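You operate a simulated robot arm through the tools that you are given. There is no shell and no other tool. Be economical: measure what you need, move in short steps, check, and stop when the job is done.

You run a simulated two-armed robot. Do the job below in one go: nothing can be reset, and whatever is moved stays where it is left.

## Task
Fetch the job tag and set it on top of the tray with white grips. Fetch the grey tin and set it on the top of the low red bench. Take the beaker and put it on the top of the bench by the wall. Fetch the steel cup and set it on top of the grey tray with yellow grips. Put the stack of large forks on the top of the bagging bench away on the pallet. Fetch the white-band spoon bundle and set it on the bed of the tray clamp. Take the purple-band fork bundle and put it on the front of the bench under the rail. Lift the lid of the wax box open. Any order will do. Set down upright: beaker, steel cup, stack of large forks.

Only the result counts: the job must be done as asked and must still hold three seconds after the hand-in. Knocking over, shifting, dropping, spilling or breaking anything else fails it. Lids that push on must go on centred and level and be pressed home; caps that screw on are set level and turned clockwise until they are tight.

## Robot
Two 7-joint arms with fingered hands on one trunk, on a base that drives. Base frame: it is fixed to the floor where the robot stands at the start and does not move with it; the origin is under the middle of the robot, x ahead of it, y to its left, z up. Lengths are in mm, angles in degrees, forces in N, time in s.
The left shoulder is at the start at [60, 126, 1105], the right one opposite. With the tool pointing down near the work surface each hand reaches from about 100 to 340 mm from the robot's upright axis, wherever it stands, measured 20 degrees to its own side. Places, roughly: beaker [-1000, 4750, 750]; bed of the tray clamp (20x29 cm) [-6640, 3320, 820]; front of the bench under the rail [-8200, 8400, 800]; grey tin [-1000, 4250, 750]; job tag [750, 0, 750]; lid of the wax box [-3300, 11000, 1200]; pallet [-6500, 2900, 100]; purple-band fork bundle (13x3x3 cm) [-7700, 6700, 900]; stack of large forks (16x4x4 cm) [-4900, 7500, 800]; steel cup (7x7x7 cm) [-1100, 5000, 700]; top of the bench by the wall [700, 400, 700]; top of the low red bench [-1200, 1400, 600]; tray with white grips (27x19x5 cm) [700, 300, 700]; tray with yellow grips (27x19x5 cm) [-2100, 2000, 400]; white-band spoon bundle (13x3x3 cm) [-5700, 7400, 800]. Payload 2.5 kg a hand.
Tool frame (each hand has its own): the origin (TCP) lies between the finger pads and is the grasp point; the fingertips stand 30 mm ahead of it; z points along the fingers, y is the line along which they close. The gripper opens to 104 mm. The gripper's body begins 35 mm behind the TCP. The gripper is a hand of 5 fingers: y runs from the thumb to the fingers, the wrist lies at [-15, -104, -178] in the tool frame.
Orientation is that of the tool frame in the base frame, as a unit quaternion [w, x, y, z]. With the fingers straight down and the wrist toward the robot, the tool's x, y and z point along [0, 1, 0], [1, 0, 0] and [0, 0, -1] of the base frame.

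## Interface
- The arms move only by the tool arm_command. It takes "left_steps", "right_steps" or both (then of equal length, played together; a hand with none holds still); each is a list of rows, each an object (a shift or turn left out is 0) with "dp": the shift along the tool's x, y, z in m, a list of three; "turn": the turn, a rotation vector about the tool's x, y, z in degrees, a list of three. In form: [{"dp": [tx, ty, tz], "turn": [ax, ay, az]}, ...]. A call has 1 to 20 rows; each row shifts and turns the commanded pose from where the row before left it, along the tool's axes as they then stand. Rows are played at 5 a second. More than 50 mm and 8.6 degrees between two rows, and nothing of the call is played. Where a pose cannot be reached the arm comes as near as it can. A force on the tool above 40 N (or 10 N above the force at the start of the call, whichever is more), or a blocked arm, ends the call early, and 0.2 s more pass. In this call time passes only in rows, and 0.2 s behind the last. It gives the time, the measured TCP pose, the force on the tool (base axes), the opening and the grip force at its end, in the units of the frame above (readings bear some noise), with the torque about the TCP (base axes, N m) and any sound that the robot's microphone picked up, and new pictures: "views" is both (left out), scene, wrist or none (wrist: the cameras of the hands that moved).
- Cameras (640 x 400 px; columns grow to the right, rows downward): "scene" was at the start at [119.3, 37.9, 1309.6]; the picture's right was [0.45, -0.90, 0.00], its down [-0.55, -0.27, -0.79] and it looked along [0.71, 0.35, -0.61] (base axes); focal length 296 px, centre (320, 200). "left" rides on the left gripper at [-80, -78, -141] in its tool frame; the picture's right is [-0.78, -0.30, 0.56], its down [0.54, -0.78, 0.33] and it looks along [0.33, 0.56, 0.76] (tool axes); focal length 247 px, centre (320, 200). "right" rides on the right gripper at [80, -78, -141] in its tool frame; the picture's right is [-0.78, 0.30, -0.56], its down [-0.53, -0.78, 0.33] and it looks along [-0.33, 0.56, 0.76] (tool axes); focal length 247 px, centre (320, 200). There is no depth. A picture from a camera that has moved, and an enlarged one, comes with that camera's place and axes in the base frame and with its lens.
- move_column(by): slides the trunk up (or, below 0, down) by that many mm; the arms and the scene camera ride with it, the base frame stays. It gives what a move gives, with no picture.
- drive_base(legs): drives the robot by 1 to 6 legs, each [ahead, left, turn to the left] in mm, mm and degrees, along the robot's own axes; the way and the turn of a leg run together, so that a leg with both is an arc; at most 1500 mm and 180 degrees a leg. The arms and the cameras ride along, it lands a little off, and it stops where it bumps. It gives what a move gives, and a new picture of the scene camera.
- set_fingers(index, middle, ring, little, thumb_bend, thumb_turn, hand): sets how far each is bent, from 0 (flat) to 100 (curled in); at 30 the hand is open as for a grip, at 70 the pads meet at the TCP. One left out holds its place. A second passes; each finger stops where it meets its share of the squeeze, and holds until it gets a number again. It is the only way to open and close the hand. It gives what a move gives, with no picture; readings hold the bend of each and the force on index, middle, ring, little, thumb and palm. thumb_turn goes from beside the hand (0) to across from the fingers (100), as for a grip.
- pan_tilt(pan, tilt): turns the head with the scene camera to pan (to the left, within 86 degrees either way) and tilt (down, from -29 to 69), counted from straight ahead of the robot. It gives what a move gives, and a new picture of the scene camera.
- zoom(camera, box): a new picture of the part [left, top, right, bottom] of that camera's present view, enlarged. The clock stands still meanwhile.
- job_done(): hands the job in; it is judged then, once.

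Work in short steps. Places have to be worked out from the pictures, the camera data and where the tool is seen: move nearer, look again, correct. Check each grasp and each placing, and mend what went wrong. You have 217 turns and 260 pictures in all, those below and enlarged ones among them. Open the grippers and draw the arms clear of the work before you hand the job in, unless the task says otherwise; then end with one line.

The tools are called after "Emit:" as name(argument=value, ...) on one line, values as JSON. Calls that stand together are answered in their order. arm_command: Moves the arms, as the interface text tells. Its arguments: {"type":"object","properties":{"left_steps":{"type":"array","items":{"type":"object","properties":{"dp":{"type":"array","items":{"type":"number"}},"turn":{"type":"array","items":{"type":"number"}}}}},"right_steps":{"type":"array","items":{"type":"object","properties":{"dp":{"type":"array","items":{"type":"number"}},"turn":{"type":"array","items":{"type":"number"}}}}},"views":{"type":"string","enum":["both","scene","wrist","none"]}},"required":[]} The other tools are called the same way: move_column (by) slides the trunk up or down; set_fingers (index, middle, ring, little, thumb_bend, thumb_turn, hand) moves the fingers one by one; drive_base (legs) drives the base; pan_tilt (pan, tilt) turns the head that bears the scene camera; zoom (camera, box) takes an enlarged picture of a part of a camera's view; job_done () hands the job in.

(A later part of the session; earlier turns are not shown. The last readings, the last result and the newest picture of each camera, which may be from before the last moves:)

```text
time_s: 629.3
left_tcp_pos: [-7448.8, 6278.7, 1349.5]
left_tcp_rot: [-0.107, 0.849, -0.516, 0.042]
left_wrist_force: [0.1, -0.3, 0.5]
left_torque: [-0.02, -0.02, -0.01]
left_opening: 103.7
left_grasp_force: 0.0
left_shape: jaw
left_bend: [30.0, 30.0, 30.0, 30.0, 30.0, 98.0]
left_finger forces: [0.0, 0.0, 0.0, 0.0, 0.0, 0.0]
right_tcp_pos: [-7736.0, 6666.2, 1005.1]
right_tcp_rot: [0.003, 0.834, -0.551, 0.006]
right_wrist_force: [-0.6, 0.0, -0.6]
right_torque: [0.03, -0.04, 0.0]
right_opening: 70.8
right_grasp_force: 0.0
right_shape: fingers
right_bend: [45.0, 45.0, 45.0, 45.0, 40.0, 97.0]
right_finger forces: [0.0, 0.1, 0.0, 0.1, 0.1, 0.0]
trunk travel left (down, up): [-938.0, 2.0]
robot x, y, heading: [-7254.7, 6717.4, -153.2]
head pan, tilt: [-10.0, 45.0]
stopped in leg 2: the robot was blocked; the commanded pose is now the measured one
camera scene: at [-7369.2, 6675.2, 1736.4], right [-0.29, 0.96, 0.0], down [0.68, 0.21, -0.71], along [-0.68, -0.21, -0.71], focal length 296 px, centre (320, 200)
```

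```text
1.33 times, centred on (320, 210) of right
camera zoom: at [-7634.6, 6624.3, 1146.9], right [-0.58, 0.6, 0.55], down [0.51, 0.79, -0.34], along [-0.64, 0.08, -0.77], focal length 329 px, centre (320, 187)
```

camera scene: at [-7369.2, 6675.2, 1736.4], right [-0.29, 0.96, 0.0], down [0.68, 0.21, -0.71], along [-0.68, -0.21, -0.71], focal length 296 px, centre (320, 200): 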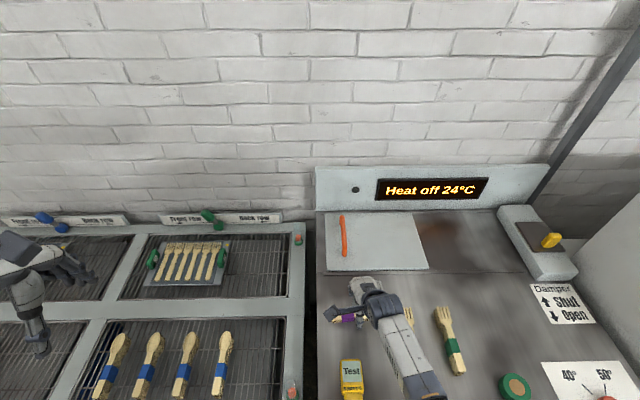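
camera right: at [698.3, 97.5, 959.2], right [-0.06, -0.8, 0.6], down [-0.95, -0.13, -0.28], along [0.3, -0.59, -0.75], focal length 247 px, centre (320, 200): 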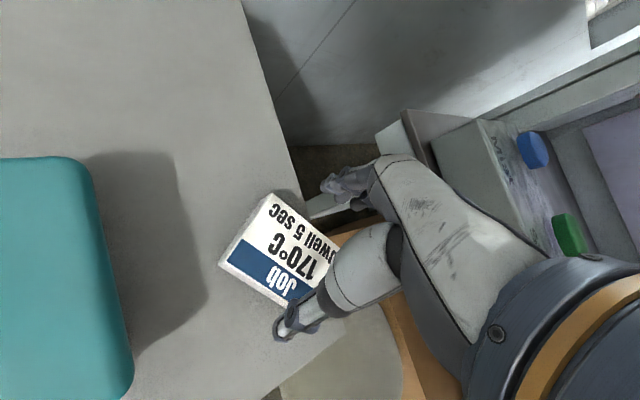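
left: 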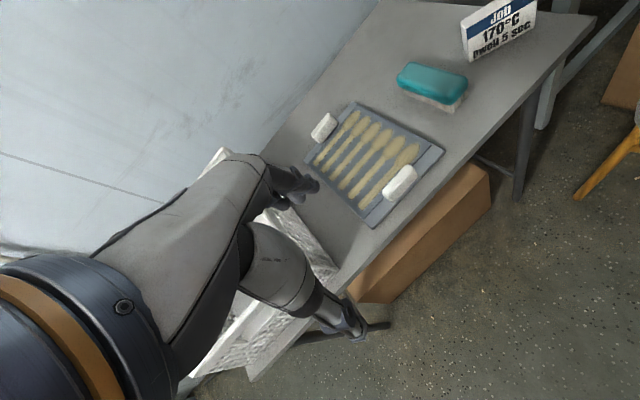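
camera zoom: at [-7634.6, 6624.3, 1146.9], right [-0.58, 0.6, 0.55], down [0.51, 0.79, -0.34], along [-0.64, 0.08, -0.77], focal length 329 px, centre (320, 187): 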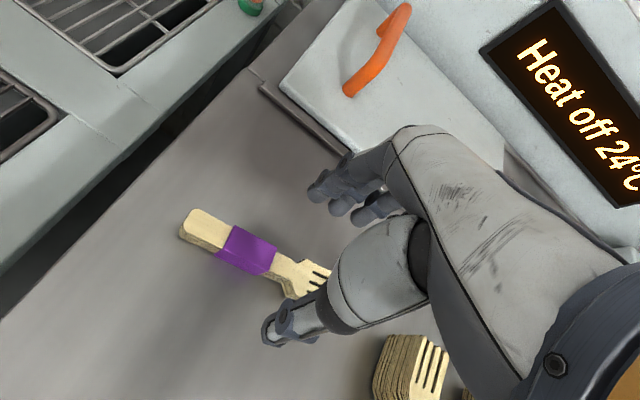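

Bundle is centred ~12 mm left of the TCP. I back off 4 mm, shift 18 left, lower, and grip.

Emit:
drive_base(legs=[[-4, 18, 0]])

Emit:
move_column(by=-64)

Emit:
zoom(camera="right", box=[160, 130, 480, 330])

```text
time_s: 630.1
left_tcp_pos: [-7436.8, 6267.2, 1349.4]
left_tcp_rot: [-0.105, 0.849, -0.516, 0.042]
left_wrist_force: [-0.3, -0.1, -0.1]
left_torque: [-0.02, -0.02, -0.05]
left_opening: 103.9
left_grasp_force: 0.0
left_shape: jaw
left_bend: [30.0, 30.0, 30.0, 30.0, 30.0, 98.0]
left_finger forces: [0.0, 0.1, 0.1, 0.0, 0.1, 0.0]
right_tcp_pos: [-7724.1, 6652.3, 1004.7]
right_tcp_rot: [0.005, 0.834, -0.552, 0.007]
right_wrist_force: [0.3, -0.9, -0.4]
right_torque: [-0.03, 0.06, -0.01]
right_opening: 71.1
right_grasp_force: 0.1
right_shape: fingers
right_bend: [45.0, 45.0, 45.0, 45.0, 40.0, 97.0]
right_finger forces: [0.0, 0.0, 0.1, 0.1, 0.0, 0.0]
trunk travel left (down, up): [-938.0, 2.0]
robot x, y, heading: [-7241.2, 6705.7, -152.9]
head pan, tilt: [-10.0, 45.0]
camera scene: at [-7357.2, 6664.4, 1736.6], right [-0.29, 0.96, 0.0], down [0.68, 0.2, -0.71], along [-0.68, -0.21, -0.71], focal length 296 px, centre (320, 200)
```

scene: 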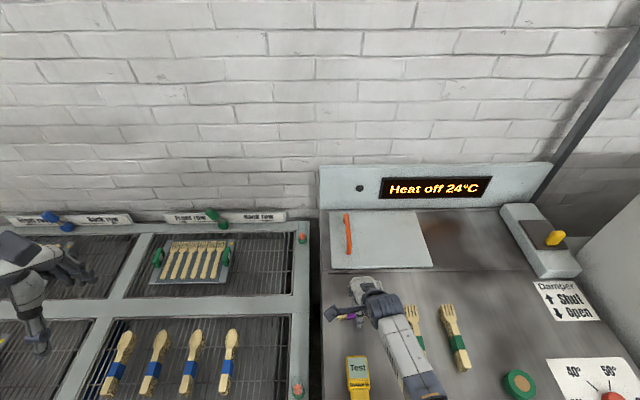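

```text
time_s: 631.2
left_tcp_pos: [-7435.2, 6266.2, 1286.3]
left_tcp_rot: [-0.105, 0.849, -0.517, 0.039]
left_wrist_force: [-0.6, -0.2, -0.1]
left_torque: [-0.02, -0.06, 0.01]
left_opening: 104.2
left_grasp_force: 0.1
left_shape: jaw
left_bend: [30.0, 30.0, 30.0, 30.0, 30.0, 98.0]
left_finger forces: [0.1, 0.0, 0.1, 0.0, 0.1, 0.1]
right_tcp_pos: [-7732.7, 6647.7, 952.3]
right_tcp_rot: [0.018, 0.834, -0.552, -0.002]
right_wrist_force: [3.8, 1.7, 13.2]
right_torque: [0.06, 0.14, -0.04]
right_opening: 73.6
right_grasp_force: 6.7
right_shape: fingers
right_bend: [45.0, 48.0, 45.0, 45.0, 38.0, 97.0]
right_finger forces: [0.3, 11.2, 0.0, 0.0, 1.8, 0.1]
trunk travel left (down, up): [-874.0, 66.0]
robot x, y, heading: [-7241.9, 6703.6, -153.0]
head pan, tilt: [-10.0, 45.0]
stopped: the force on the tool passed its limit at 42 N (the readings are from after the stop); the commanded pose is now the measured one
```

```text
2.00 times, centred on (320, 230) of right
camera zoom: at [-7627.2, 6608.8, 1091.5], right [-0.56, 0.61, 0.55], down [0.5, 0.79, -0.37], along [-0.66, 0.07, -0.75], focal length 494 px, centre (320, 140)
```

zoom: 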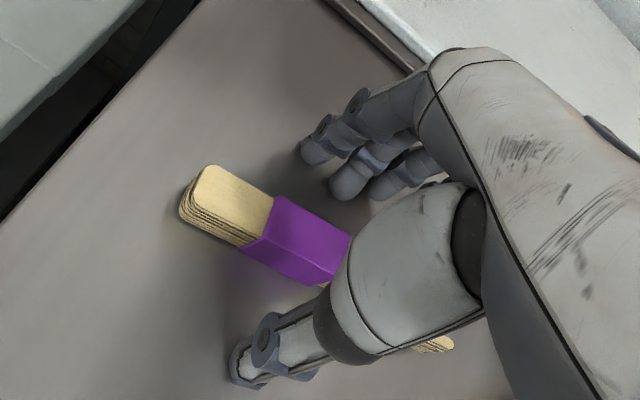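

Fingertips reached the top (≈920). I ease 3 mm, close firmly and lift.

Emit:
move_column(by=3)

Emit:
set_fingers(hand="right", index=85, middle=85, ring=85, little=85, thumb_bend=80)

Emit:
move_column(by=62)

Emit:
zoom(camera="right", box=[160, 130, 480, 330])

```text
time_s: 631.7
left_tcp_pos: [-7435.5, 6265.8, 1288.0]
left_tcp_rot: [-0.107, 0.849, -0.516, 0.039]
left_wrist_force: [0.2, -0.3, 0.3]
left_torque: [0.0, 0.02, 0.02]
left_opening: 103.8
left_grasp_force: 0.0
left_shape: jaw
left_bend: [30.0, 30.0, 30.0, 30.0, 30.0, 98.0]
left_finger forces: [0.0, 0.0, 0.0, 0.1, 0.1, 0.0]
right_tcp_pos: [-7730.7, 6649.1, 952.8]
right_tcp_rot: [0.016, 0.834, -0.552, -0.001]
right_wrist_force: [2.2, 1.8, 6.8]
right_torque: [0.06, 0.12, -0.02]
right_opening: 71.7
right_grasp_force: 2.9
right_shape: fingers
right_bend: [45.0, 47.0, 45.0, 45.0, 40.0, 97.0]
right_finger forces: [0.0, 6.5, 0.0, 0.0, 0.2, 0.1]
trunk travel left (down, up): [-877.0, 63.0]
robot x, y, heading: [-7244.1, 6704.8, -153.3]
head pan, tilt: [-10.0, 45.0]
```

```text
time_s: 632.7
left_tcp_pos: [-7435.0, 6266.1, 1288.1]
left_tcp_rot: [-0.105, 0.849, -0.516, 0.04]
left_wrist_force: [0.2, -0.2, -0.2]
left_torque: [-0.02, 0.0, 0.03]
left_opening: 103.9
left_grasp_force: 0.1
left_shape: jaw
left_bend: [30.0, 30.0, 30.0, 30.0, 30.0, 98.0]
left_finger forces: [0.1, 0.0, 0.0, 0.0, 0.1, 0.0]
right_tcp_pos: [-7730.9, 6648.6, 954.2]
right_tcp_rot: [0.016, 0.834, -0.551, -0.001]
right_wrist_force: [0.8, 0.4, 13.2]
right_torque: [0.04, -0.48, -0.04]
right_opening: 13.3
right_grasp_force: 14.5
right_shape: fingers
right_bend: [79.0, 85.0, 85.0, 85.0, 59.0, 97.0]
right_finger forces: [8.1, 0.1, 0.1, 0.1, 21.3, 0.0]
trunk travel left (down, up): [-877.0, 63.0]
robot x, y, heading: [-7241.3, 6702.2, -153.0]
head pan, tilt: [-10.0, 45.0]
```

```text
time_s: 633.8
left_tcp_pos: [-7434.7, 6265.4, 1349.7]
left_tcp_rot: [-0.105, 0.849, -0.516, 0.04]
left_wrist_force: [0.5, 0.2, 0.6]
left_torque: [0.03, -0.03, 0.02]
left_opening: 104.0
left_grasp_force: 0.0
left_shape: jaw
left_bend: [30.0, 30.0, 30.0, 30.0, 30.0, 98.0]
left_finger forces: [0.0, 0.0, 0.1, 0.0, 0.0, 0.0]
right_tcp_pos: [-7731.7, 6648.1, 1015.2]
right_tcp_rot: [0.014, 0.833, -0.552, -0.001]
right_wrist_force: [0.1, -0.6, -0.8]
right_torque: [-0.03, -0.01, 0.01]
right_opening: 12.9
right_grasp_force: 9.3
right_shape: fingers
right_bend: [79.0, 85.0, 85.0, 85.0, 59.0, 98.0]
right_finger forces: [9.2, 0.0, 0.0, 0.0, 9.2, 0.1]
trunk travel left (down, up): [-939.0, 1.0]
robot x, y, heading: [-7243.5, 6706.8, -153.1]
head pan, tilt: [-10.0, 45.0]
```

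```text
2.00 times, centred on (320, 230) of right
camera zoom: at [-7626.2, 6609.3, 1154.9], right [-0.57, 0.61, 0.55], down [0.5, 0.79, -0.36], along [-0.66, 0.07, -0.75], focal length 494 px, centre (320, 140)
```

zoom: 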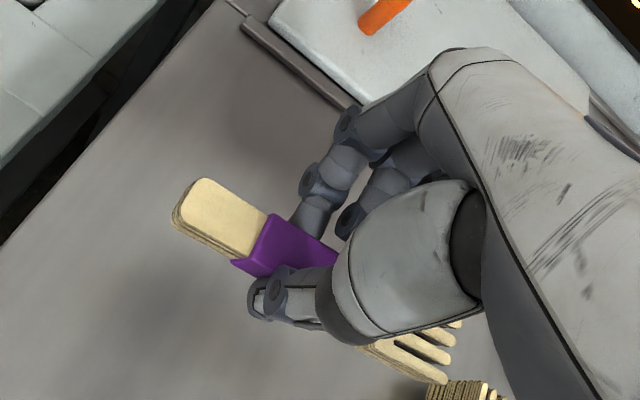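

Held only by index and thumb at 9 N. I tighten those.

Emit:
set_fingers(hand="right", index=95, middle=95, thumb_bend=95)

Emit:
drive_base(legs=[[-300, 0, 0], [0, 0, -63]])

```text
time_s: 634.8
left_tcp_pos: [-7435.2, 6265.4, 1350.5]
left_tcp_rot: [-0.106, 0.849, -0.515, 0.041]
left_wrist_force: [0.4, 0.3, -1.2]
left_torque: [-0.01, 0.04, -0.03]
left_opening: 103.9
left_grasp_force: 0.1
left_shape: jaw
left_bend: [30.0, 30.0, 30.0, 30.0, 30.0, 98.0]
left_finger forces: [0.0, 0.0, 0.0, 0.1, 0.1, 0.1]
right_tcp_pos: [-7731.7, 6648.6, 1014.6]
right_tcp_rot: [0.016, 0.834, -0.552, -0.001]
right_wrist_force: [-0.6, 0.3, -0.7]
right_torque: [-0.01, 0.0, -0.03]
right_opening: 9.7
right_grasp_force: 21.9
right_shape: fingers
right_bend: [80.0, 95.0, 85.0, 85.0, 63.0, 98.0]
right_finger forces: [22.0, 0.0, 0.0, 0.0, 22.2, 0.1]
trunk travel left (down, up): [-939.0, 1.0]
robot x, y, heading: [-7244.4, 6701.4, -153.1]
head pan, tilt: [-10.0, 45.0]
```

```text
time_s: 639.6
left_tcp_pos: [-7454.8, 6814.0, 1350.7]
left_tcp_rot: [0.068, -0.452, 0.885, -0.09]
left_wrist_force: [0.1, 0.7, 1.2]
left_torque: [0.02, -0.01, 0.03]
left_opening: 103.9
left_grasp_force: 0.1
left_shape: jaw
left_bend: [30.0, 30.0, 30.0, 30.0, 30.0, 98.0]
left_finger forces: [0.1, 0.0, 0.1, 0.0, 0.0, 0.0]
right_tcp_pos: [-7246.5, 7250.0, 1014.3]
right_tcp_rot: [-0.012, -0.421, 0.907, 0.008]
right_wrist_force: [0.2, 0.4, 0.0]
right_torque: [0.0, 0.04, -0.02]
right_opening: 9.3
right_grasp_force: 21.9
right_shape: fingers
right_bend: [80.0, 95.0, 85.0, 85.0, 63.0, 98.0]
right_finger forces: [22.2, 0.1, 0.0, 0.0, 22.2, 0.0]
trunk travel left (down, up): [-939.0, 1.0]
robot x, y, heading: [-6978.6, 6844.0, 143.4]
head pan, tilt: [-10.0, 45.0]
camera scene: at [-7064.1, 6921.8, 1738.2], right [0.72, 0.69, 0.0], down [0.49, -0.51, -0.71], along [-0.49, 0.51, -0.71], focal length 296 px, centre (320, 200)
```

scene: 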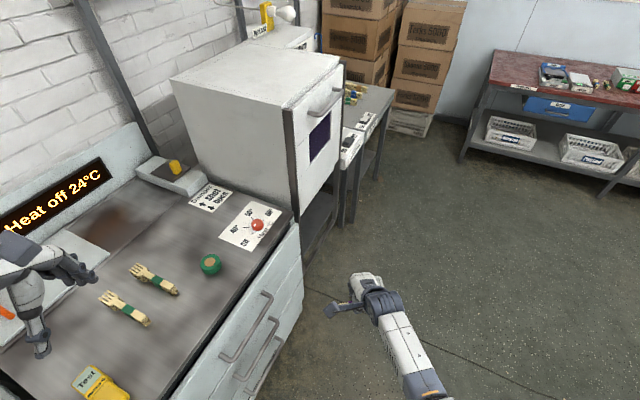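

Firm now (22 N). I drive north, keeping clear of the oven, and face the bench under the rail.

Emit:
drive_base(legs=[[0, 0, -53.4], [1450, 0, 0], [0, 0, 107]])

```text
time_s: 653.5
left_tcp_pos: [-7241.6, 7889.1, 1352.2]
left_tcp_rot: [-0.1, 0.783, -0.611, 0.053]
left_wrist_force: [0.8, -0.3, -0.6]
left_torque: [-0.03, -0.02, 0.02]
left_opening: 104.2
left_grasp_force: 0.0
left_shape: jaw
left_bend: [30.0, 30.0, 30.0, 30.0, 30.0, 98.0]
left_finger forces: [0.0, 0.0, 0.0, 0.0, 0.0, 0.0]
right_tcp_pos: [-7440.5, 8330.1, 1013.4]
right_tcp_rot: [0.015, 0.764, -0.646, -0.002]
right_wrist_force: [0.9, 0.9, -0.1]
right_torque: [-0.01, 0.01, -0.01]
right_opening: 9.2
right_grasp_force: 21.2
right_shape: fingers
right_bend: [80.0, 95.0, 85.0, 85.0, 64.0, 98.0]
right_finger forces: [21.4, 0.1, 0.1, 0.1, 21.4, 0.0]
trunk travel left (down, up): [-939.0, 1.0]
robot x, y, heading: [-6955.1, 8271.4, -166.4]
head pan, tilt: [-10.0, 45.0]
camera scene: at [-7072.6, 8256.7, 1738.2], right [-0.06, 1.0, 0.0], down [0.71, 0.04, -0.71], along [-0.71, -0.04, -0.71], focal length 296 px, centre (320, 200)
```

scene: 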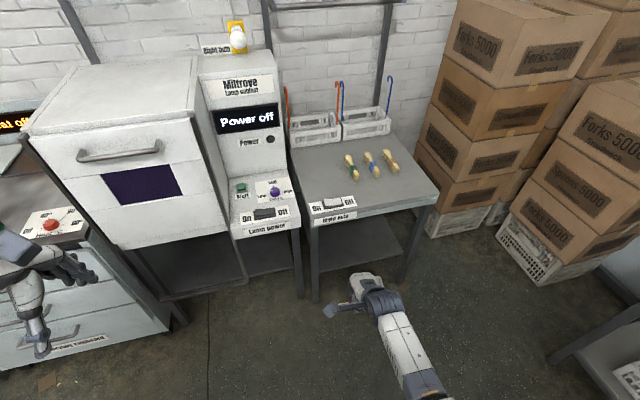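

The bench's front strip right of the switch is free; target ≈(-8070,8495). I drive there and lower.

Emit:
drive_base(legs=[[0, -297, 0], [590, 0, 0]])

Emit:
move_column(by=-130)

Emit:
zoom(camera="right", box=[0, 0, 640, 400])

```text
time_s: 658.5
left_tcp_pos: [-7884.5, 8043.1, 1351.0]
left_tcp_rot: [-0.1, 0.781, -0.614, 0.052]
left_wrist_force: [0.0, -0.3, 0.6]
left_torque: [0.02, -0.02, 0.02]
left_opening: 103.9
left_grasp_force: 0.0
left_shape: jaw
left_bend: [30.0, 30.0, 30.0, 30.0, 30.0, 98.0]
left_finger forces: [0.0, 0.0, 0.0, 0.0, 0.0, 0.0]
right_tcp_pos: [-8081.1, 8485.0, 1015.0]
right_tcp_rot: [0.015, 0.763, -0.646, -0.002]
right_wrist_force: [-0.1, 1.4, -0.3]
right_torque: [-0.01, -0.02, 0.0]
right_opening: 9.3
right_grasp_force: 21.9
right_shape: fingers
right_bend: [80.0, 95.0, 85.0, 85.0, 64.0, 98.0]
right_finger forces: [21.4, 0.1, 0.0, 0.1, 21.4, 0.1]
trunk travel left (down, up): [-939.0, 1.0]
robot x, y, heading: [-7597.5, 8422.8, -166.8]
head pan, tilt: [-10.0, 45.0]
camera scene: at [-7713.6, 8409.0, 1738.3], right [-0.06, 1.0, 0.0], down [0.71, 0.04, -0.71], along [-0.71, -0.04, -0.71], focal length 296 px, centre (320, 200)
```

scene: 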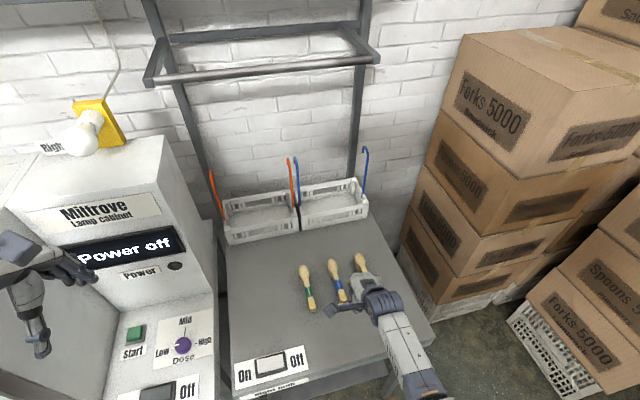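

```text
time_s: 660.1
left_tcp_pos: [-7884.7, 8041.5, 1221.5]
left_tcp_rot: [-0.1, 0.781, -0.614, 0.054]
left_wrist_force: [-0.4, -0.4, 0.2]
left_torque: [-0.01, -0.01, -0.01]
left_opening: 103.9
left_grasp_force: 0.1
left_shape: jaw
left_bend: [30.0, 30.0, 30.0, 30.0, 30.0, 98.0]
left_finger forces: [0.0, 0.1, 0.0, 0.0, 0.1, 0.0]
right_tcp_pos: [-8080.2, 8485.1, 884.9]
right_tcp_rot: [0.015, 0.762, -0.647, -0.002]
right_wrist_force: [-0.1, -1.0, 0.2]
right_torque: [0.03, 0.0, -0.04]
right_opening: 9.2
right_grasp_force: 21.3
right_shape: fingers
right_bend: [80.0, 95.0, 85.0, 85.0, 64.0, 98.0]
right_finger forces: [21.4, 0.0, 0.0, 0.1, 21.3, 0.1]
trunk travel left (down, up): [-809.0, 131.0]
robot x, y, heading: [-7597.8, 8419.4, -166.9]
head pan, tilt: [-10.0, 45.0]
```

```text
1.00 times, centred on (320, 200) of right (not enlarged: the box is as wide or as high as the picture)
camera zoom: at [-7989.5, 8420.9, 1025.0], right [-0.41, 0.73, 0.55], down [0.67, 0.65, -0.36], along [-0.62, 0.22, -0.75], focal length 247 px, centre (320, 200)
```

zoom: 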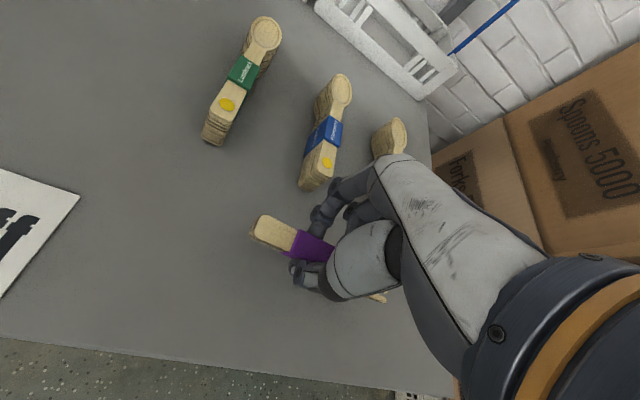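

Well placed; I lower stepwise to contact.

Emit:
move_column(by=-38)

Emit:
move_column(by=-7)

```text
time_s: 660.9
left_tcp_pos: [-7883.0, 8042.0, 1183.5]
left_tcp_rot: [-0.099, 0.782, -0.614, 0.051]
left_wrist_force: [0.0, 0.7, 0.2]
left_torque: [0.01, 0.0, -0.01]
left_opening: 104.0
left_grasp_force: 0.0
left_shape: jaw
left_bend: [30.0, 30.0, 30.0, 30.0, 30.0, 98.0]
left_finger forces: [0.0, 0.1, 0.0, 0.0, 0.0, 0.0]
right_tcp_pos: [-8085.2, 8482.6, 852.0]
right_tcp_rot: [0.021, 0.762, -0.647, -0.006]
right_wrist_force: [7.1, 2.3, 33.5]
right_torque: [-0.06, -1.0, 0.13]
right_opening: 9.2
right_grasp_force: 36.9
right_shape: fingers
right_bend: [80.0, 95.0, 85.0, 85.0, 65.0, 98.0]
right_finger forces: [19.7, 0.1, 0.1, 0.0, 54.0, 0.1]
trunk travel left (down, up): [-771.0, 169.0]
robot x, y, heading: [-7592.6, 8421.8, -166.9]
head pan, tilt: [-10.0, 45.0]
```

```text
time_s: 661.2
left_tcp_pos: [-7885.6, 8043.4, 1181.5]
left_tcp_rot: [-0.099, 0.782, -0.613, 0.052]
left_wrist_force: [0.3, 0.5, 0.3]
left_torque: [0.02, -0.03, 0.0]
left_opening: 103.9
left_grasp_force: 0.0
left_shape: jaw
left_bend: [30.0, 30.0, 30.0, 30.0, 30.0, 98.0]
left_finger forces: [0.0, 0.1, 0.0, 0.0, 0.0, 0.0]
right_tcp_pos: [-8088.2, 8483.4, 850.6]
right_tcp_rot: [0.024, 0.762, -0.647, -0.008]
right_wrist_force: [5.4, 2.3, 16.2]
right_torque: [-0.04, -0.57, 0.09]
right_opening: 9.6
right_grasp_force: 26.7
right_shape: fingers
right_bend: [80.0, 95.0, 85.0, 85.0, 65.0, 98.0]
right_finger forces: [18.5, 0.0, 0.1, 0.0, 35.4, 0.0]
trunk travel left (down, up): [-770.0, 170.0]
robot x, y, heading: [-7594.7, 8422.8, -166.8]
head pan, tilt: [-10.0, 45.0]
stopped: the force on the tool passed its limit at 51 N (the readings are from after the stop); the commanded pose is now the measured one
```

Contact at z≈852. I ease off 5 mm, release and rise, then check.

Emit:
move_column(by=5)

Emit:
set_fingers(hand="right", index=45, middle=45, ring=45, little=45, thumb_bend=40)

Emit:
move_column(by=120)

Emit:
zoom(camera="right", box=[0, 0, 640, 400])

```text
time_s: 661.8
left_tcp_pos: [-7885.8, 8042.1, 1186.6]
left_tcp_rot: [-0.099, 0.782, -0.613, 0.053]
left_wrist_force: [-0.4, -0.1, -0.2]
left_torque: [0.0, 0.01, -0.02]
left_opening: 104.0
left_grasp_force: 0.0
left_shape: jaw
left_bend: [30.0, 30.0, 30.0, 30.0, 30.0, 98.0]
left_finger forces: [0.1, 0.0, 0.1, 0.0, 0.0, 0.0]
right_tcp_pos: [-8085.5, 8484.1, 854.5]
right_tcp_rot: [0.02, 0.762, -0.647, -0.006]
right_wrist_force: [0.2, -0.6, 0.5]
right_torque: [0.03, -0.02, -0.03]
right_opening: 8.9
right_grasp_force: 21.6
right_shape: fingers
right_bend: [80.0, 95.0, 85.0, 85.0, 65.0, 98.0]
right_finger forces: [20.9, 0.0, 0.1, 0.1, 20.8, 0.0]
trunk travel left (down, up): [-775.0, 165.0]
robot x, y, heading: [-7592.6, 8426.9, -166.9]
head pan, tilt: [-10.0, 45.0]
```

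```text
time_s: 662.8
left_tcp_pos: [-7886.7, 8043.0, 1185.8]
left_tcp_rot: [-0.1, 0.781, -0.614, 0.054]
left_wrist_force: [0.9, -0.6, -0.7]
left_torque: [0.02, 0.02, 0.0]
left_opening: 104.5
left_grasp_force: 0.0
left_shape: jaw
left_bend: [30.0, 30.0, 30.0, 30.0, 30.0, 98.0]
left_finger forces: [0.1, 0.0, 0.0, 0.0, 0.0, 0.0]
right_tcp_pos: [-8085.2, 8484.7, 854.2]
right_tcp_rot: [0.02, 0.762, -0.647, -0.005]
right_wrist_force: [-0.4, 0.8, -0.3]
right_torque: [-0.03, 0.01, 0.02]
right_opening: 71.5
right_grasp_force: 0.1
right_shape: fingers
right_bend: [45.0, 45.0, 45.0, 45.0, 40.0, 97.0]
right_finger forces: [0.0, 0.1, 0.1, 0.1, 0.1, 0.0]
trunk travel left (down, up): [-775.0, 165.0]
robot x, y, heading: [-7594.1, 8420.4, -166.8]
head pan, tilt: [-10.0, 45.0]
```

```text
time_s: 664.3
left_tcp_pos: [-7885.7, 8042.6, 1306.5]
left_tcp_rot: [-0.1, 0.782, -0.613, 0.054]
left_wrist_force: [-0.4, 0.5, 0.7]
left_torque: [0.02, 0.0, 0.02]
left_opening: 103.9
left_grasp_force: 0.1
left_shape: jaw
left_bend: [30.0, 30.0, 30.0, 30.0, 30.0, 98.0]
left_finger forces: [0.0, 0.0, 0.0, 0.0, 0.1, 0.0]
right_tcp_pos: [-8085.5, 8483.6, 974.9]
right_tcp_rot: [0.021, 0.763, -0.646, -0.006]
right_wrist_force: [0.2, -0.5, 0.4]
right_torque: [0.01, 0.01, 0.01]
right_opening: 71.6
right_grasp_force: 0.0
right_shape: fingers
right_bend: [45.0, 45.0, 45.0, 45.0, 40.0, 97.0]
right_finger forces: [0.0, 0.1, 0.0, 0.1, 0.0, 0.0]
trunk travel left (down, up): [-895.0, 45.0]
robot x, y, heading: [-7595.8, 8427.2, -166.9]
head pan, tilt: [-10.0, 45.0]
```

```text
1.00 times, centred on (320, 200) of right (not enlarged: the box is as wide or as high as the picture)
camera zoom: at [-7992.2, 8420.5, 1114.4], right [-0.4, 0.73, 0.55], down [0.67, 0.65, -0.37], along [-0.63, 0.22, -0.74], focal length 247 px, centre (320, 200)
```

zoom: 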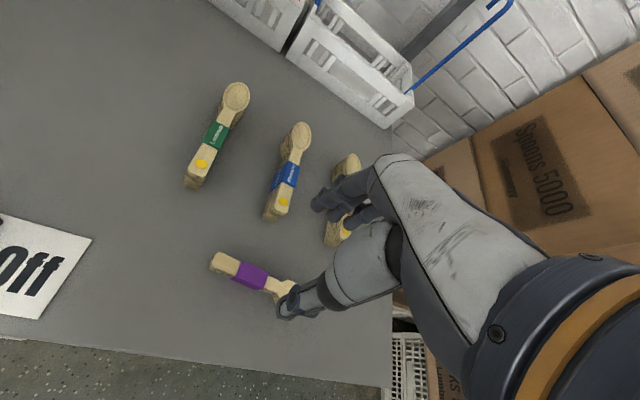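

The purple-band bundle lies on the front of the bench. Last: the wax box by the north wall. I drive there.

Emit:
drive_base(legs=[[-350, 0, 0], [0, 0, -173.2], [1500, 0, 0], [1500, 0, 0], [400, 0, 0], [0, 0, 80]])

Emit:
pan_tilt(pan=0, tilt=20)

```text
time_s: 693.2
left_tcp_pos: [-4420.6, 9934.0, 1306.0]
left_tcp_rot: [0.029, -0.087, 0.99, -0.11]
left_wrist_force: [0.1, 0.8, -0.7]
left_torque: [0.02, -0.03, 0.0]
left_opening: 104.0
left_grasp_force: 0.0
left_shape: jaw
left_bend: [30.0, 30.0, 30.0, 30.0, 30.0, 98.0]
left_finger forces: [0.0, 0.0, 0.1, 0.0, 0.0, 0.1]
right_tcp_pos: [-3968.5, 10104.6, 974.6]
right_tcp_rot: [-0.011, -0.049, 0.999, 0.02]
right_wrist_force: [0.3, 0.3, -0.2]
right_torque: [0.0, -0.02, 0.0]
right_opening: 71.4
right_grasp_force: 0.1
right_shape: fingers
right_bend: [45.0, 45.0, 45.0, 45.0, 40.0, 97.0]
right_finger forces: [0.0, 0.1, 0.0, 0.0, 0.0, 0.0]
trunk travel left (down, up): [-895.0, 45.0]
robot x, y, heading: [-4059.9, 9620.2, 99.6]
head pan, tilt: [-10.0, 45.0]
camera scene: at [-4064.0, 9738.6, 1693.9], right [1.0, -0.01, 0.0], down [-0.01, -0.71, -0.71], along [0.01, 0.71, -0.71], focal length 296 px, centre (320, 200)
```

scene: 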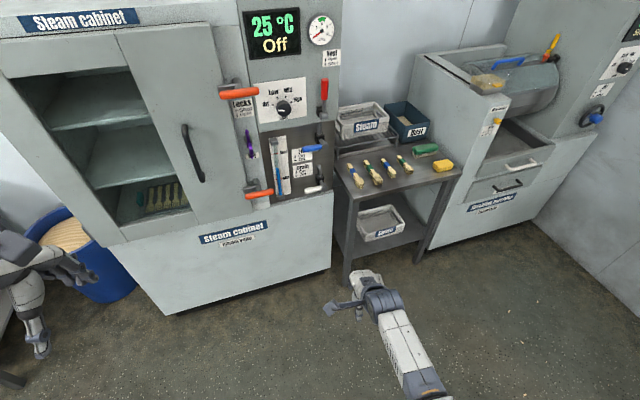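

```text
time_s: 694.1
left_tcp_pos: [-4421.8, 9931.7, 1306.8]
left_tcp_rot: [0.03, -0.087, 0.99, -0.11]
left_wrist_force: [-0.1, 0.1, -0.7]
left_torque: [0.0, -0.01, 0.01]
left_opening: 103.8
left_grasp_force: 0.0
left_shape: jaw
left_bend: [30.0, 30.0, 30.0, 30.0, 30.0, 98.0]
left_finger forces: [0.1, 0.1, 0.0, 0.1, 0.1, 0.0]
right_tcp_pos: [-3968.6, 10104.9, 974.6]
right_tcp_rot: [-0.009, -0.049, 0.999, 0.019]
right_wrist_force: [-0.1, -0.7, -0.1]
right_torque: [0.0, 0.0, 0.03]
right_opening: 71.5
right_grasp_force: 0.1
right_shape: fingers
right_bend: [45.0, 45.0, 45.0, 45.0, 40.0, 97.0]
right_finger forces: [0.0, 0.1, 0.0, 0.0, 0.0, 0.1]
trunk travel left (down, up): [-895.0, 45.0]
robot x, y, heading: [-4059.5, 9620.4, 99.4]
head pan, tilt: [0.0, 20.0]
camera scene: at [-4080.0, 9749.2, 1732.5], right [0.99, 0.17, 0.0], down [0.06, -0.34, -0.94], along [-0.16, 0.93, -0.34], focal length 296 px, centre (320, 200)
```

scene: 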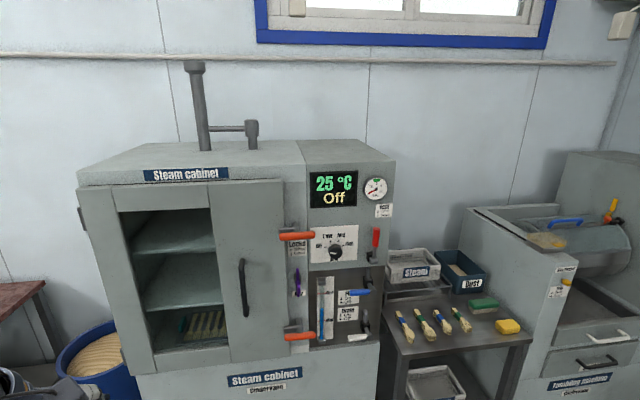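

The right-hand machine seems to carry the wax box (yellow wax, blue handle). I turn the head to it and zoom.

Emit:
pan_tilt(pan=-38, tilt=30)

Emit:
zoom(camera="scene", box=[210, 90, 430, 230])

```text
time_s: 695.1
left_tcp_pos: [-4420.2, 9932.2, 1305.9]
left_tcp_rot: [0.03, -0.087, 0.99, -0.109]
left_wrist_force: [-0.6, 0.3, 0.1]
left_torque: [0.01, 0.01, -0.01]
left_opening: 104.1
left_grasp_force: 0.0
left_shape: jaw
left_bend: [30.0, 30.0, 30.0, 30.0, 30.0, 98.0]
left_finger forces: [0.0, 0.1, 0.0, 0.0, 0.0, 0.0]
right_tcp_pos: [-3968.3, 10103.6, 974.6]
right_tcp_rot: [-0.01, -0.049, 0.999, 0.02]
right_wrist_force: [-0.8, 0.5, 0.5]
right_torque: [0.01, -0.01, -0.04]
right_opening: 71.4
right_grasp_force: 0.1
right_shape: fingers
right_bend: [45.0, 45.0, 45.0, 45.0, 40.0, 97.0]
right_finger forces: [0.1, 0.0, 0.0, 0.0, 0.0, 0.0]
trunk travel left (down, up): [-895.0, 45.0]
robot x, y, heading: [-4060.5, 9620.4, 99.4]
head pan, tilt: [-38.0, 30.0]
camera scene: at [-4021.7, 9736.9, 1716.5], right [0.88, -0.48, 0.0], down [-0.24, -0.44, -0.87], along [0.41, 0.76, -0.5], focal length 296 px, centre (320, 200)
```

scene: 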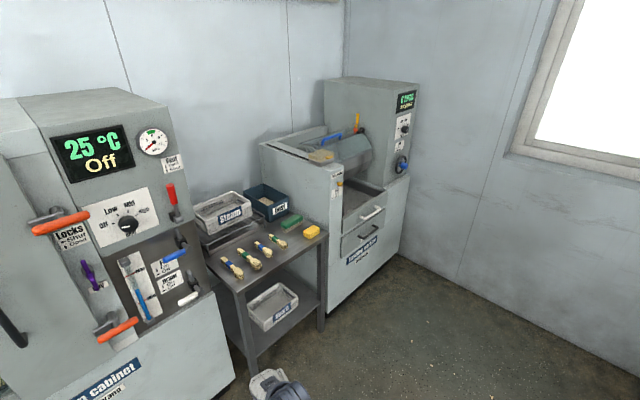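

```text
2.86 times, centred on (320, 160) of scene
camera zoom: at [-4021.7, 9736.9, 1716.5], right [0.88, -0.48, 0.0], down [-0.24, -0.44, -0.87], along [0.41, 0.76, -0.5], focal length 847 px, centre (320, 314)
```

zoom: 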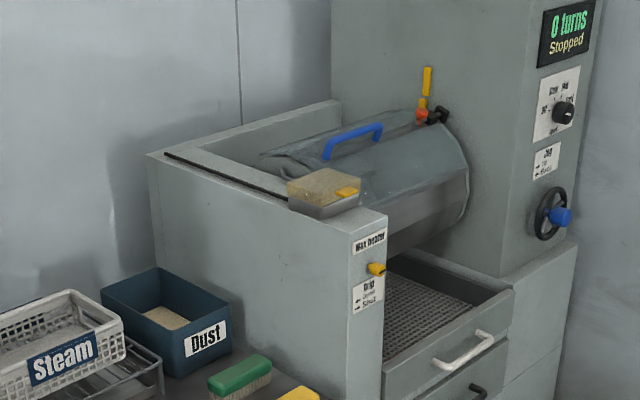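

The wax box is the small clear box with a yellow tab atop the polisher's left wall, roughly (-3370,10880,1170). I drive in front of it, stopping short, and look again.

Emit:
drive_base(legs=[[0, -740, 0], [330, 0, 0], [0, 0, 7.6]])

Emit:
pan_tilt(pan=0, tilt=38)

Emit:
zoom(camera="scene", box=[240, 40, 480, 190])

```text
time_s: 701.5
left_tcp_pos: [-3795.1, 10324.8, 1306.3]
left_tcp_rot: [0.037, -0.157, 0.981, -0.107]
left_wrist_force: [-0.3, -0.3, 0.5]
left_torque: [-0.01, 0.02, -0.03]
left_opening: 104.0
left_grasp_force: 0.0
left_shape: jaw
left_bend: [30.0, 30.0, 30.0, 30.0, 30.0, 98.0]
left_finger forces: [0.0, 0.0, 0.0, 0.0, 0.0, 0.1]
right_tcp_pos: [-3371.9, 10559.4, 975.6]
right_tcp_rot: [-0.011, -0.121, 0.992, 0.018]
right_wrist_force: [0.4, -0.3, 0.0]
right_torque: [0.03, -0.05, -0.04]
right_opening: 71.4
right_grasp_force: 0.0
right_shape: fingers
right_bend: [45.0, 45.0, 45.0, 45.0, 40.0, 97.0]
right_finger forces: [0.1, 0.1, 0.0, 0.0, 0.0, 0.0]
trunk travel left (down, up): [-895.0, 45.0]
robot x, y, heading: [-3395.2, 10063.2, 108.0]
head pan, tilt: [-38.0, 30.0]
camera scene: at [-3372.5, 10186.9, 1716.4], right [0.94, -0.35, 0.0], down [-0.17, -0.47, -0.87], along [0.3, 0.81, -0.5], focal length 296 px, centre (320, 200)
```

scene: 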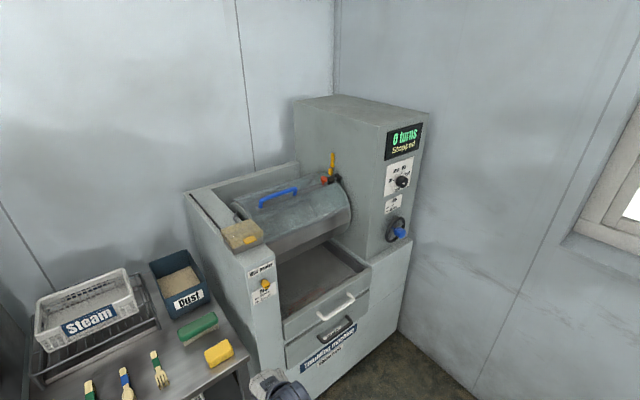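

```text
time_s: 702.5
left_tcp_pos: [-3795.7, 10323.8, 1307.1]
left_tcp_rot: [0.037, -0.157, 0.981, -0.106]
left_wrist_force: [-0.6, 0.1, -0.3]
left_torque: [0.04, 0.02, 0.01]
left_opening: 104.0
left_grasp_force: 0.1
left_shape: jaw
left_bend: [30.0, 30.0, 30.0, 30.0, 30.0, 98.0]
left_finger forces: [0.0, 0.0, 0.0, 0.1, 0.0, 0.1]
right_tcp_pos: [-3372.5, 10558.6, 976.1]
right_tcp_rot: [-0.011, -0.12, 0.992, 0.019]
right_wrist_force: [-0.4, 0.7, 0.9]
right_torque: [0.0, -0.04, 0.0]
right_opening: 71.7
right_grasp_force: 0.1
right_shape: fingers
right_bend: [45.0, 45.0, 45.0, 45.0, 40.0, 97.0]
right_finger forces: [0.0, 0.0, 0.1, 0.0, 0.1, 0.1]
trunk travel left (down, up): [-895.0, 45.0]
robot x, y, heading: [-3394.5, 10065.8, 107.8]
head pan, tilt: [0.0, 38.0]
camera scene: at [-3429.9, 10184.0, 1704.1], right [0.95, 0.3, 0.0], down [0.19, -0.59, -0.79], along [-0.24, 0.75, -0.62], focal length 296 px, centre (320, 200)
```

scene: 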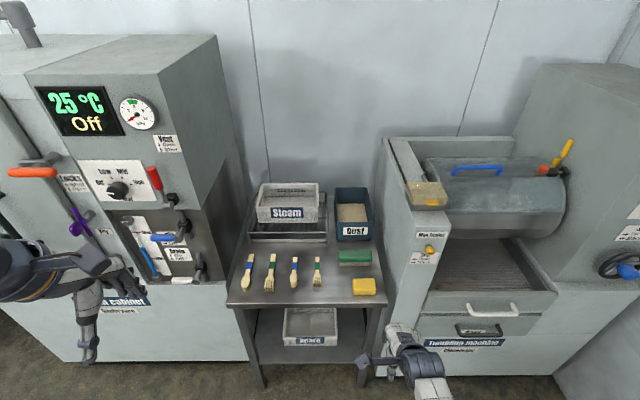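

```text
2.67 times, centred on (360, 115) of scene
camera zoom: at [-3429.9, 10184.0, 1704.1], right [0.95, 0.3, 0.0], down [0.19, -0.59, -0.79], along [-0.24, 0.75, -0.62], focal length 791 px, centre (213, 427)
```

zoom: 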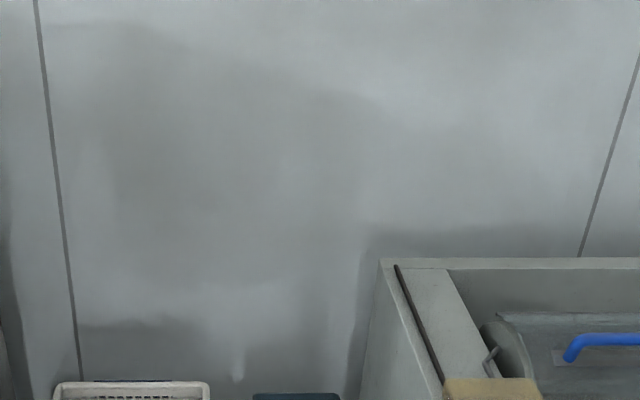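

Two views put the lid at about (-3342,10984,1160). I zoom right onto it.

Emit:
zoom(camera="scene", box=[380, 160, 476, 220])

```text
6.67 times, centred on (428, 190) of scene
camera zoom: at [-3429.9, 10184.0, 1704.1], right [0.95, 0.3, 0.0], down [0.19, -0.59, -0.79], along [-0.24, 0.75, -0.62], focal length 1976 px, centre (-400, 267)
```

zoom: 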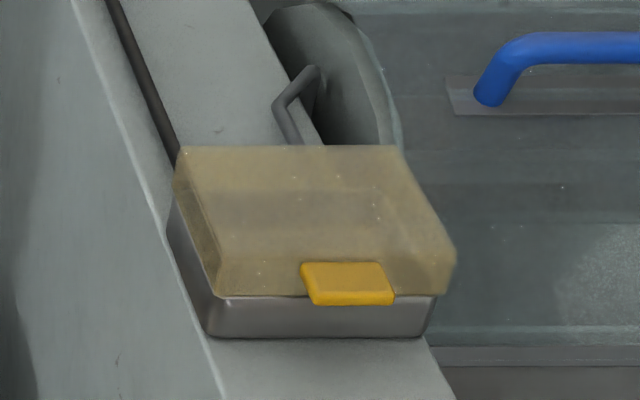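

The lid has a yellow tab at its front, hinge at the back. I plan to point the fingers forward (rotate the tool 90° up), slip the fingertips under the tab and lift. First I rotate the hand in the free space here while raising it.

Emit:
arm_command(right_steps=[{"dp": [0, 0, -0.016], "turn": [-8.2, 0, 0]}, {"dp": [0, 0.0023, -0.0158], "turn": [-8.2, 0, 0]}, {"dp": [0, 0.0045, -0.0153], "turn": [-8.2, 0, 0]}, {"dp": [0, 0.0067, -0.0145], "turn": [-8.2, 0, 0]}, {"dp": [0, 0.0087, -0.0134], "turn": [-8.2, 0, 0]}, {"dp": [0, 0.0105, -0.0121], "turn": [-8.2, 0, 0]}, {"dp": [0, 0.0121, -0.0105], "turn": [-8.2, 0, 0]}, {"dp": [0, 0.0135, -0.0086], "turn": [-8.2, 0, 0]}, {"dp": [0, 0.0146, -0.0066], "turn": [-8.2, 0, 0]}, {"dp": [0, 0.0154, -0.0045], "turn": [-8.2, 0, 0]}], views="none")

```text
time_s: 704.7
left_tcp_pos: [-3795.7, 10324.5, 1305.8]
left_tcp_rot: [0.037, -0.158, 0.981, -0.107]
left_wrist_force: [0.0, 0.1, -0.3]
left_torque: [0.0, 0.02, -0.01]
left_opening: 103.8
left_grasp_force: 0.1
left_shape: jaw
left_bend: [30.0, 30.0, 30.0, 30.0, 30.0, 98.0]
left_finger forces: [0.0, 0.0, 0.0, 0.0, 0.0, 0.0]
right_tcp_pos: [-3368.1, 10553.4, 1134.8]
right_tcp_rot: [-0.087, -0.083, 0.736, 0.666]
right_wrist_force: [-0.1, -0.3, 0.6]
right_torque: [0.0, 0.01, 0.03]
right_opening: 71.5
right_grasp_force: 0.0
right_shape: fingers
right_bend: [45.0, 45.0, 45.0, 45.0, 40.0, 97.0]
right_finger forces: [0.2, 0.0, 0.0, 0.1, 0.1, 0.0]
trunk travel left (down, up): [-895.0, 45.0]
robot x, y, heading: [-3395.1, 10064.8, 107.7]
head pan, tilt: [0.0, 38.0]
```

The hand now points forward, level. I set fingers open above and the thumb bent below, then drive nearer and look with the wrist camera.

Emit:
set_fingers(hand="right", index=25, middle=25, ring=25, little=25, thumb_bend=60)

Emit:
drive_base(legs=[[0, -160, 0], [225, 0, 0]])

Emit:
zoom(camera="right", box=[0, 0, 640, 400])

```text
time_s: 705.7
left_tcp_pos: [-3794.5, 10323.9, 1306.3]
left_tcp_rot: [0.037, -0.157, 0.981, -0.107]
left_wrist_force: [0.2, -0.3, -0.3]
left_torque: [-0.02, 0.0, -0.02]
left_opening: 104.3
left_grasp_force: 0.1
left_shape: jaw
left_bend: [30.0, 30.0, 30.0, 30.0, 30.0, 98.0]
left_finger forces: [0.0, 0.1, 0.1, 0.1, 0.1, 0.1]
right_tcp_pos: [-3366.5, 10554.3, 1134.8]
right_tcp_rot: [-0.087, -0.084, 0.737, 0.665]
right_wrist_force: [0.1, -0.6, -0.9]
right_torque: [0.03, 0.01, -0.02]
right_opening: 72.8
right_grasp_force: 0.1
right_shape: fingers
right_bend: [25.0, 25.0, 25.0, 25.0, 60.0, 97.0]
right_finger forces: [0.0, 0.1, 0.0, 0.1, 0.1, 0.1]
trunk travel left (down, up): [-895.0, 45.0]
robot x, y, heading: [-3395.4, 10064.8, 107.8]
head pan, tilt: [0.0, 38.0]
```

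```text
time_s: 708.4
left_tcp_pos: [-3708.5, 10584.7, 1306.9]
left_tcp_rot: [0.037, -0.156, 0.981, -0.108]
left_wrist_force: [0.8, -0.5, -0.1]
left_torque: [-0.01, 0.01, 0.0]
left_opening: 104.2
left_grasp_force: 0.0
left_shape: jaw
left_bend: [30.0, 30.0, 30.0, 30.0, 30.0, 98.0]
left_finger forces: [0.1, 0.0, 0.1, 0.0, 0.0, 0.0]
right_tcp_pos: [-3280.1, 10816.2, 1135.0]
right_tcp_rot: [-0.088, -0.084, 0.737, 0.665]
right_wrist_force: [-0.4, 0.2, -0.9]
right_torque: [0.0, -0.02, -0.05]
right_opening: 72.7
right_grasp_force: 0.2
right_shape: fingers
right_bend: [25.0, 25.0, 25.0, 25.0, 60.0, 97.0]
right_finger forces: [0.1, 0.1, 0.0, 0.1, 0.1, 0.0]
trunk travel left (down, up): [-895.0, 45.0]
robot x, y, heading: [-3303.5, 10323.4, 107.4]
head pan, tilt: [0.0, 38.0]
camera scene: at [-3342.1, 10445.5, 1704.1], right [0.95, 0.3, 0.0], down [0.19, -0.59, -0.79], along [-0.24, 0.75, -0.62], focal length 296 px, centre (320, 200)
```

scene: 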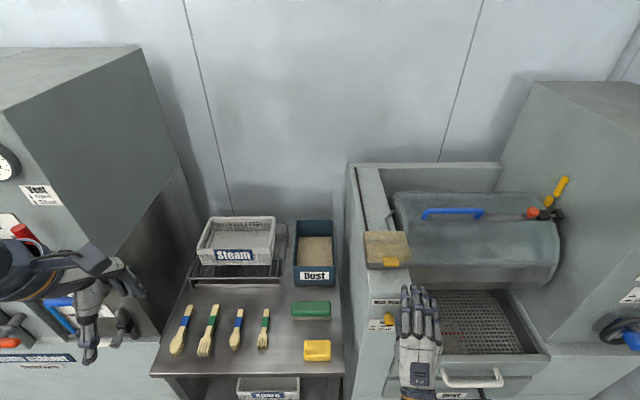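

```text
1.00 times, centred on (320, 200) of right (not enlarged: the box is as wide or as high as the picture)
camera zoom: at [-3323.8, 10651.7, 1073.2], right [0.88, -0.32, 0.34], down [0.45, 0.37, -0.81], along [0.14, 0.87, 0.47], focal length 247 px, centre (320, 200)
```

zoom: 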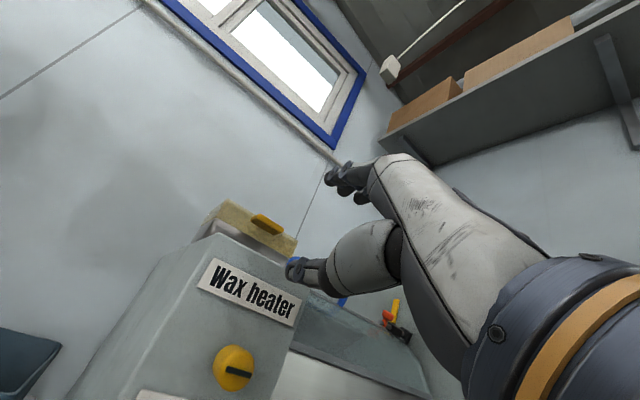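

Triangulated tab: (-3323,10926,1159); thumb tip is ~70 mm short and ~45 mm low. I move 50 ahead, 13 left, and 33 up, then check.

Emit:
move_column(by=33)

Emit:
drive_base(legs=[[48, 13, 0]])

Emit:
zoom(camera="right", box=[160, 150, 400, 300])

```text
time_s: 709.2
left_tcp_pos: [-3707.0, 10585.3, 1339.6]
left_tcp_rot: [0.038, -0.157, 0.981, -0.107]
left_wrist_force: [-0.3, -0.5, 0.5]
left_torque: [0.03, -0.01, 0.0]
left_opening: 103.9
left_grasp_force: 0.1
left_shape: jaw
left_bend: [30.0, 30.0, 30.0, 30.0, 30.0, 98.0]
left_finger forces: [0.0, 0.0, 0.0, 0.0, 0.0, 0.1]
right_tcp_pos: [-3279.7, 10814.5, 1167.4]
right_tcp_rot: [-0.087, -0.083, 0.737, 0.665]
right_wrist_force: [0.5, 0.7, -0.1]
right_torque: [0.02, 0.02, 0.0]
right_opening: 72.9
right_grasp_force: 0.0
right_shape: fingers
right_bend: [25.0, 25.0, 25.0, 25.0, 60.0, 97.0]
right_finger forces: [0.0, 0.0, 0.0, 0.1, 0.0, 0.0]
trunk travel left (down, up): [-928.0, 12.0]
robot x, y, heading: [-3302.7, 10323.7, 107.5]
head pan, tilt: [0.0, 38.0]
```

```text
time_s: 710.1
left_tcp_pos: [-3733.5, 10626.6, 1340.0]
left_tcp_rot: [0.037, -0.156, 0.981, -0.107]
left_wrist_force: [0.3, -0.6, 0.6]
left_torque: [-0.01, -0.02, 0.01]
left_opening: 104.0
left_grasp_force: 0.0
left_shape: jaw
left_bend: [30.0, 30.0, 30.0, 30.0, 30.0, 98.0]
left_finger forces: [0.0, 0.0, 0.1, 0.0, 0.1, 0.0]
right_tcp_pos: [-3304.6, 10856.5, 1169.1]
right_tcp_rot: [-0.087, -0.083, 0.737, 0.666]
right_wrist_force: [-0.2, -0.3, 0.1]
right_torque: [0.01, 0.03, -0.01]
right_opening: 72.6
right_grasp_force: 0.0
right_shape: fingers
right_bend: [25.0, 25.0, 25.0, 25.0, 60.0, 97.0]
right_finger forces: [0.0, 0.0, 0.0, 0.1, 0.0, 0.1]
trunk travel left (down, up): [-928.0, 12.0]
robot x, y, heading: [-3330.6, 10366.8, 107.4]
head pan, tilt: [0.0, 38.0]
camera scene: at [-3368.0, 10486.3, 1737.2], right [0.95, 0.3, 0.0], down [0.19, -0.59, -0.79], along [-0.24, 0.75, -0.62], focal length 296 px, centre (320, 200)
```

scene: 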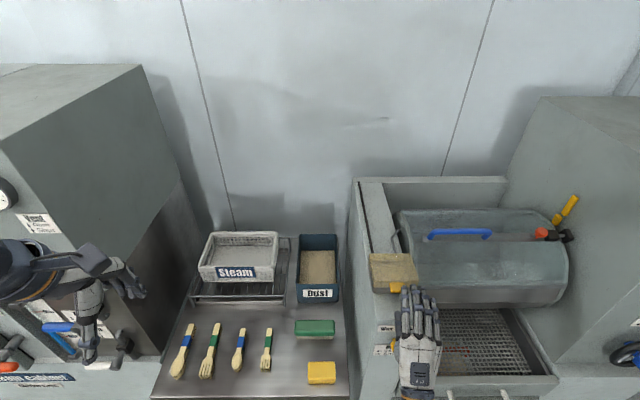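

```text
2.67 times, centred on (280, 225) of right
camera zoom: at [-3349.6, 10692.4, 1106.2], right [0.88, -0.32, 0.34], down [0.45, 0.37, -0.82], along [0.14, 0.87, 0.47], focal length 659 px, centre (427, 133)
```

zoom: 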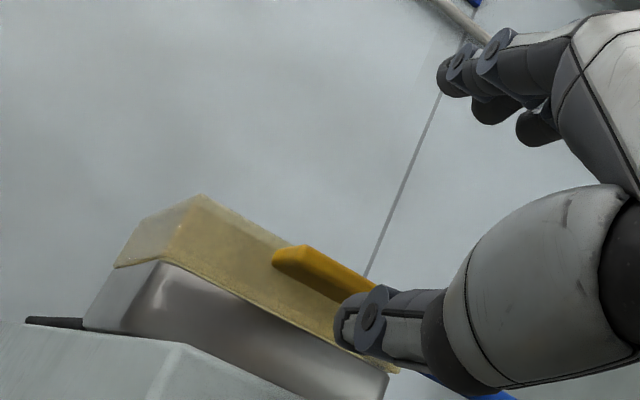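

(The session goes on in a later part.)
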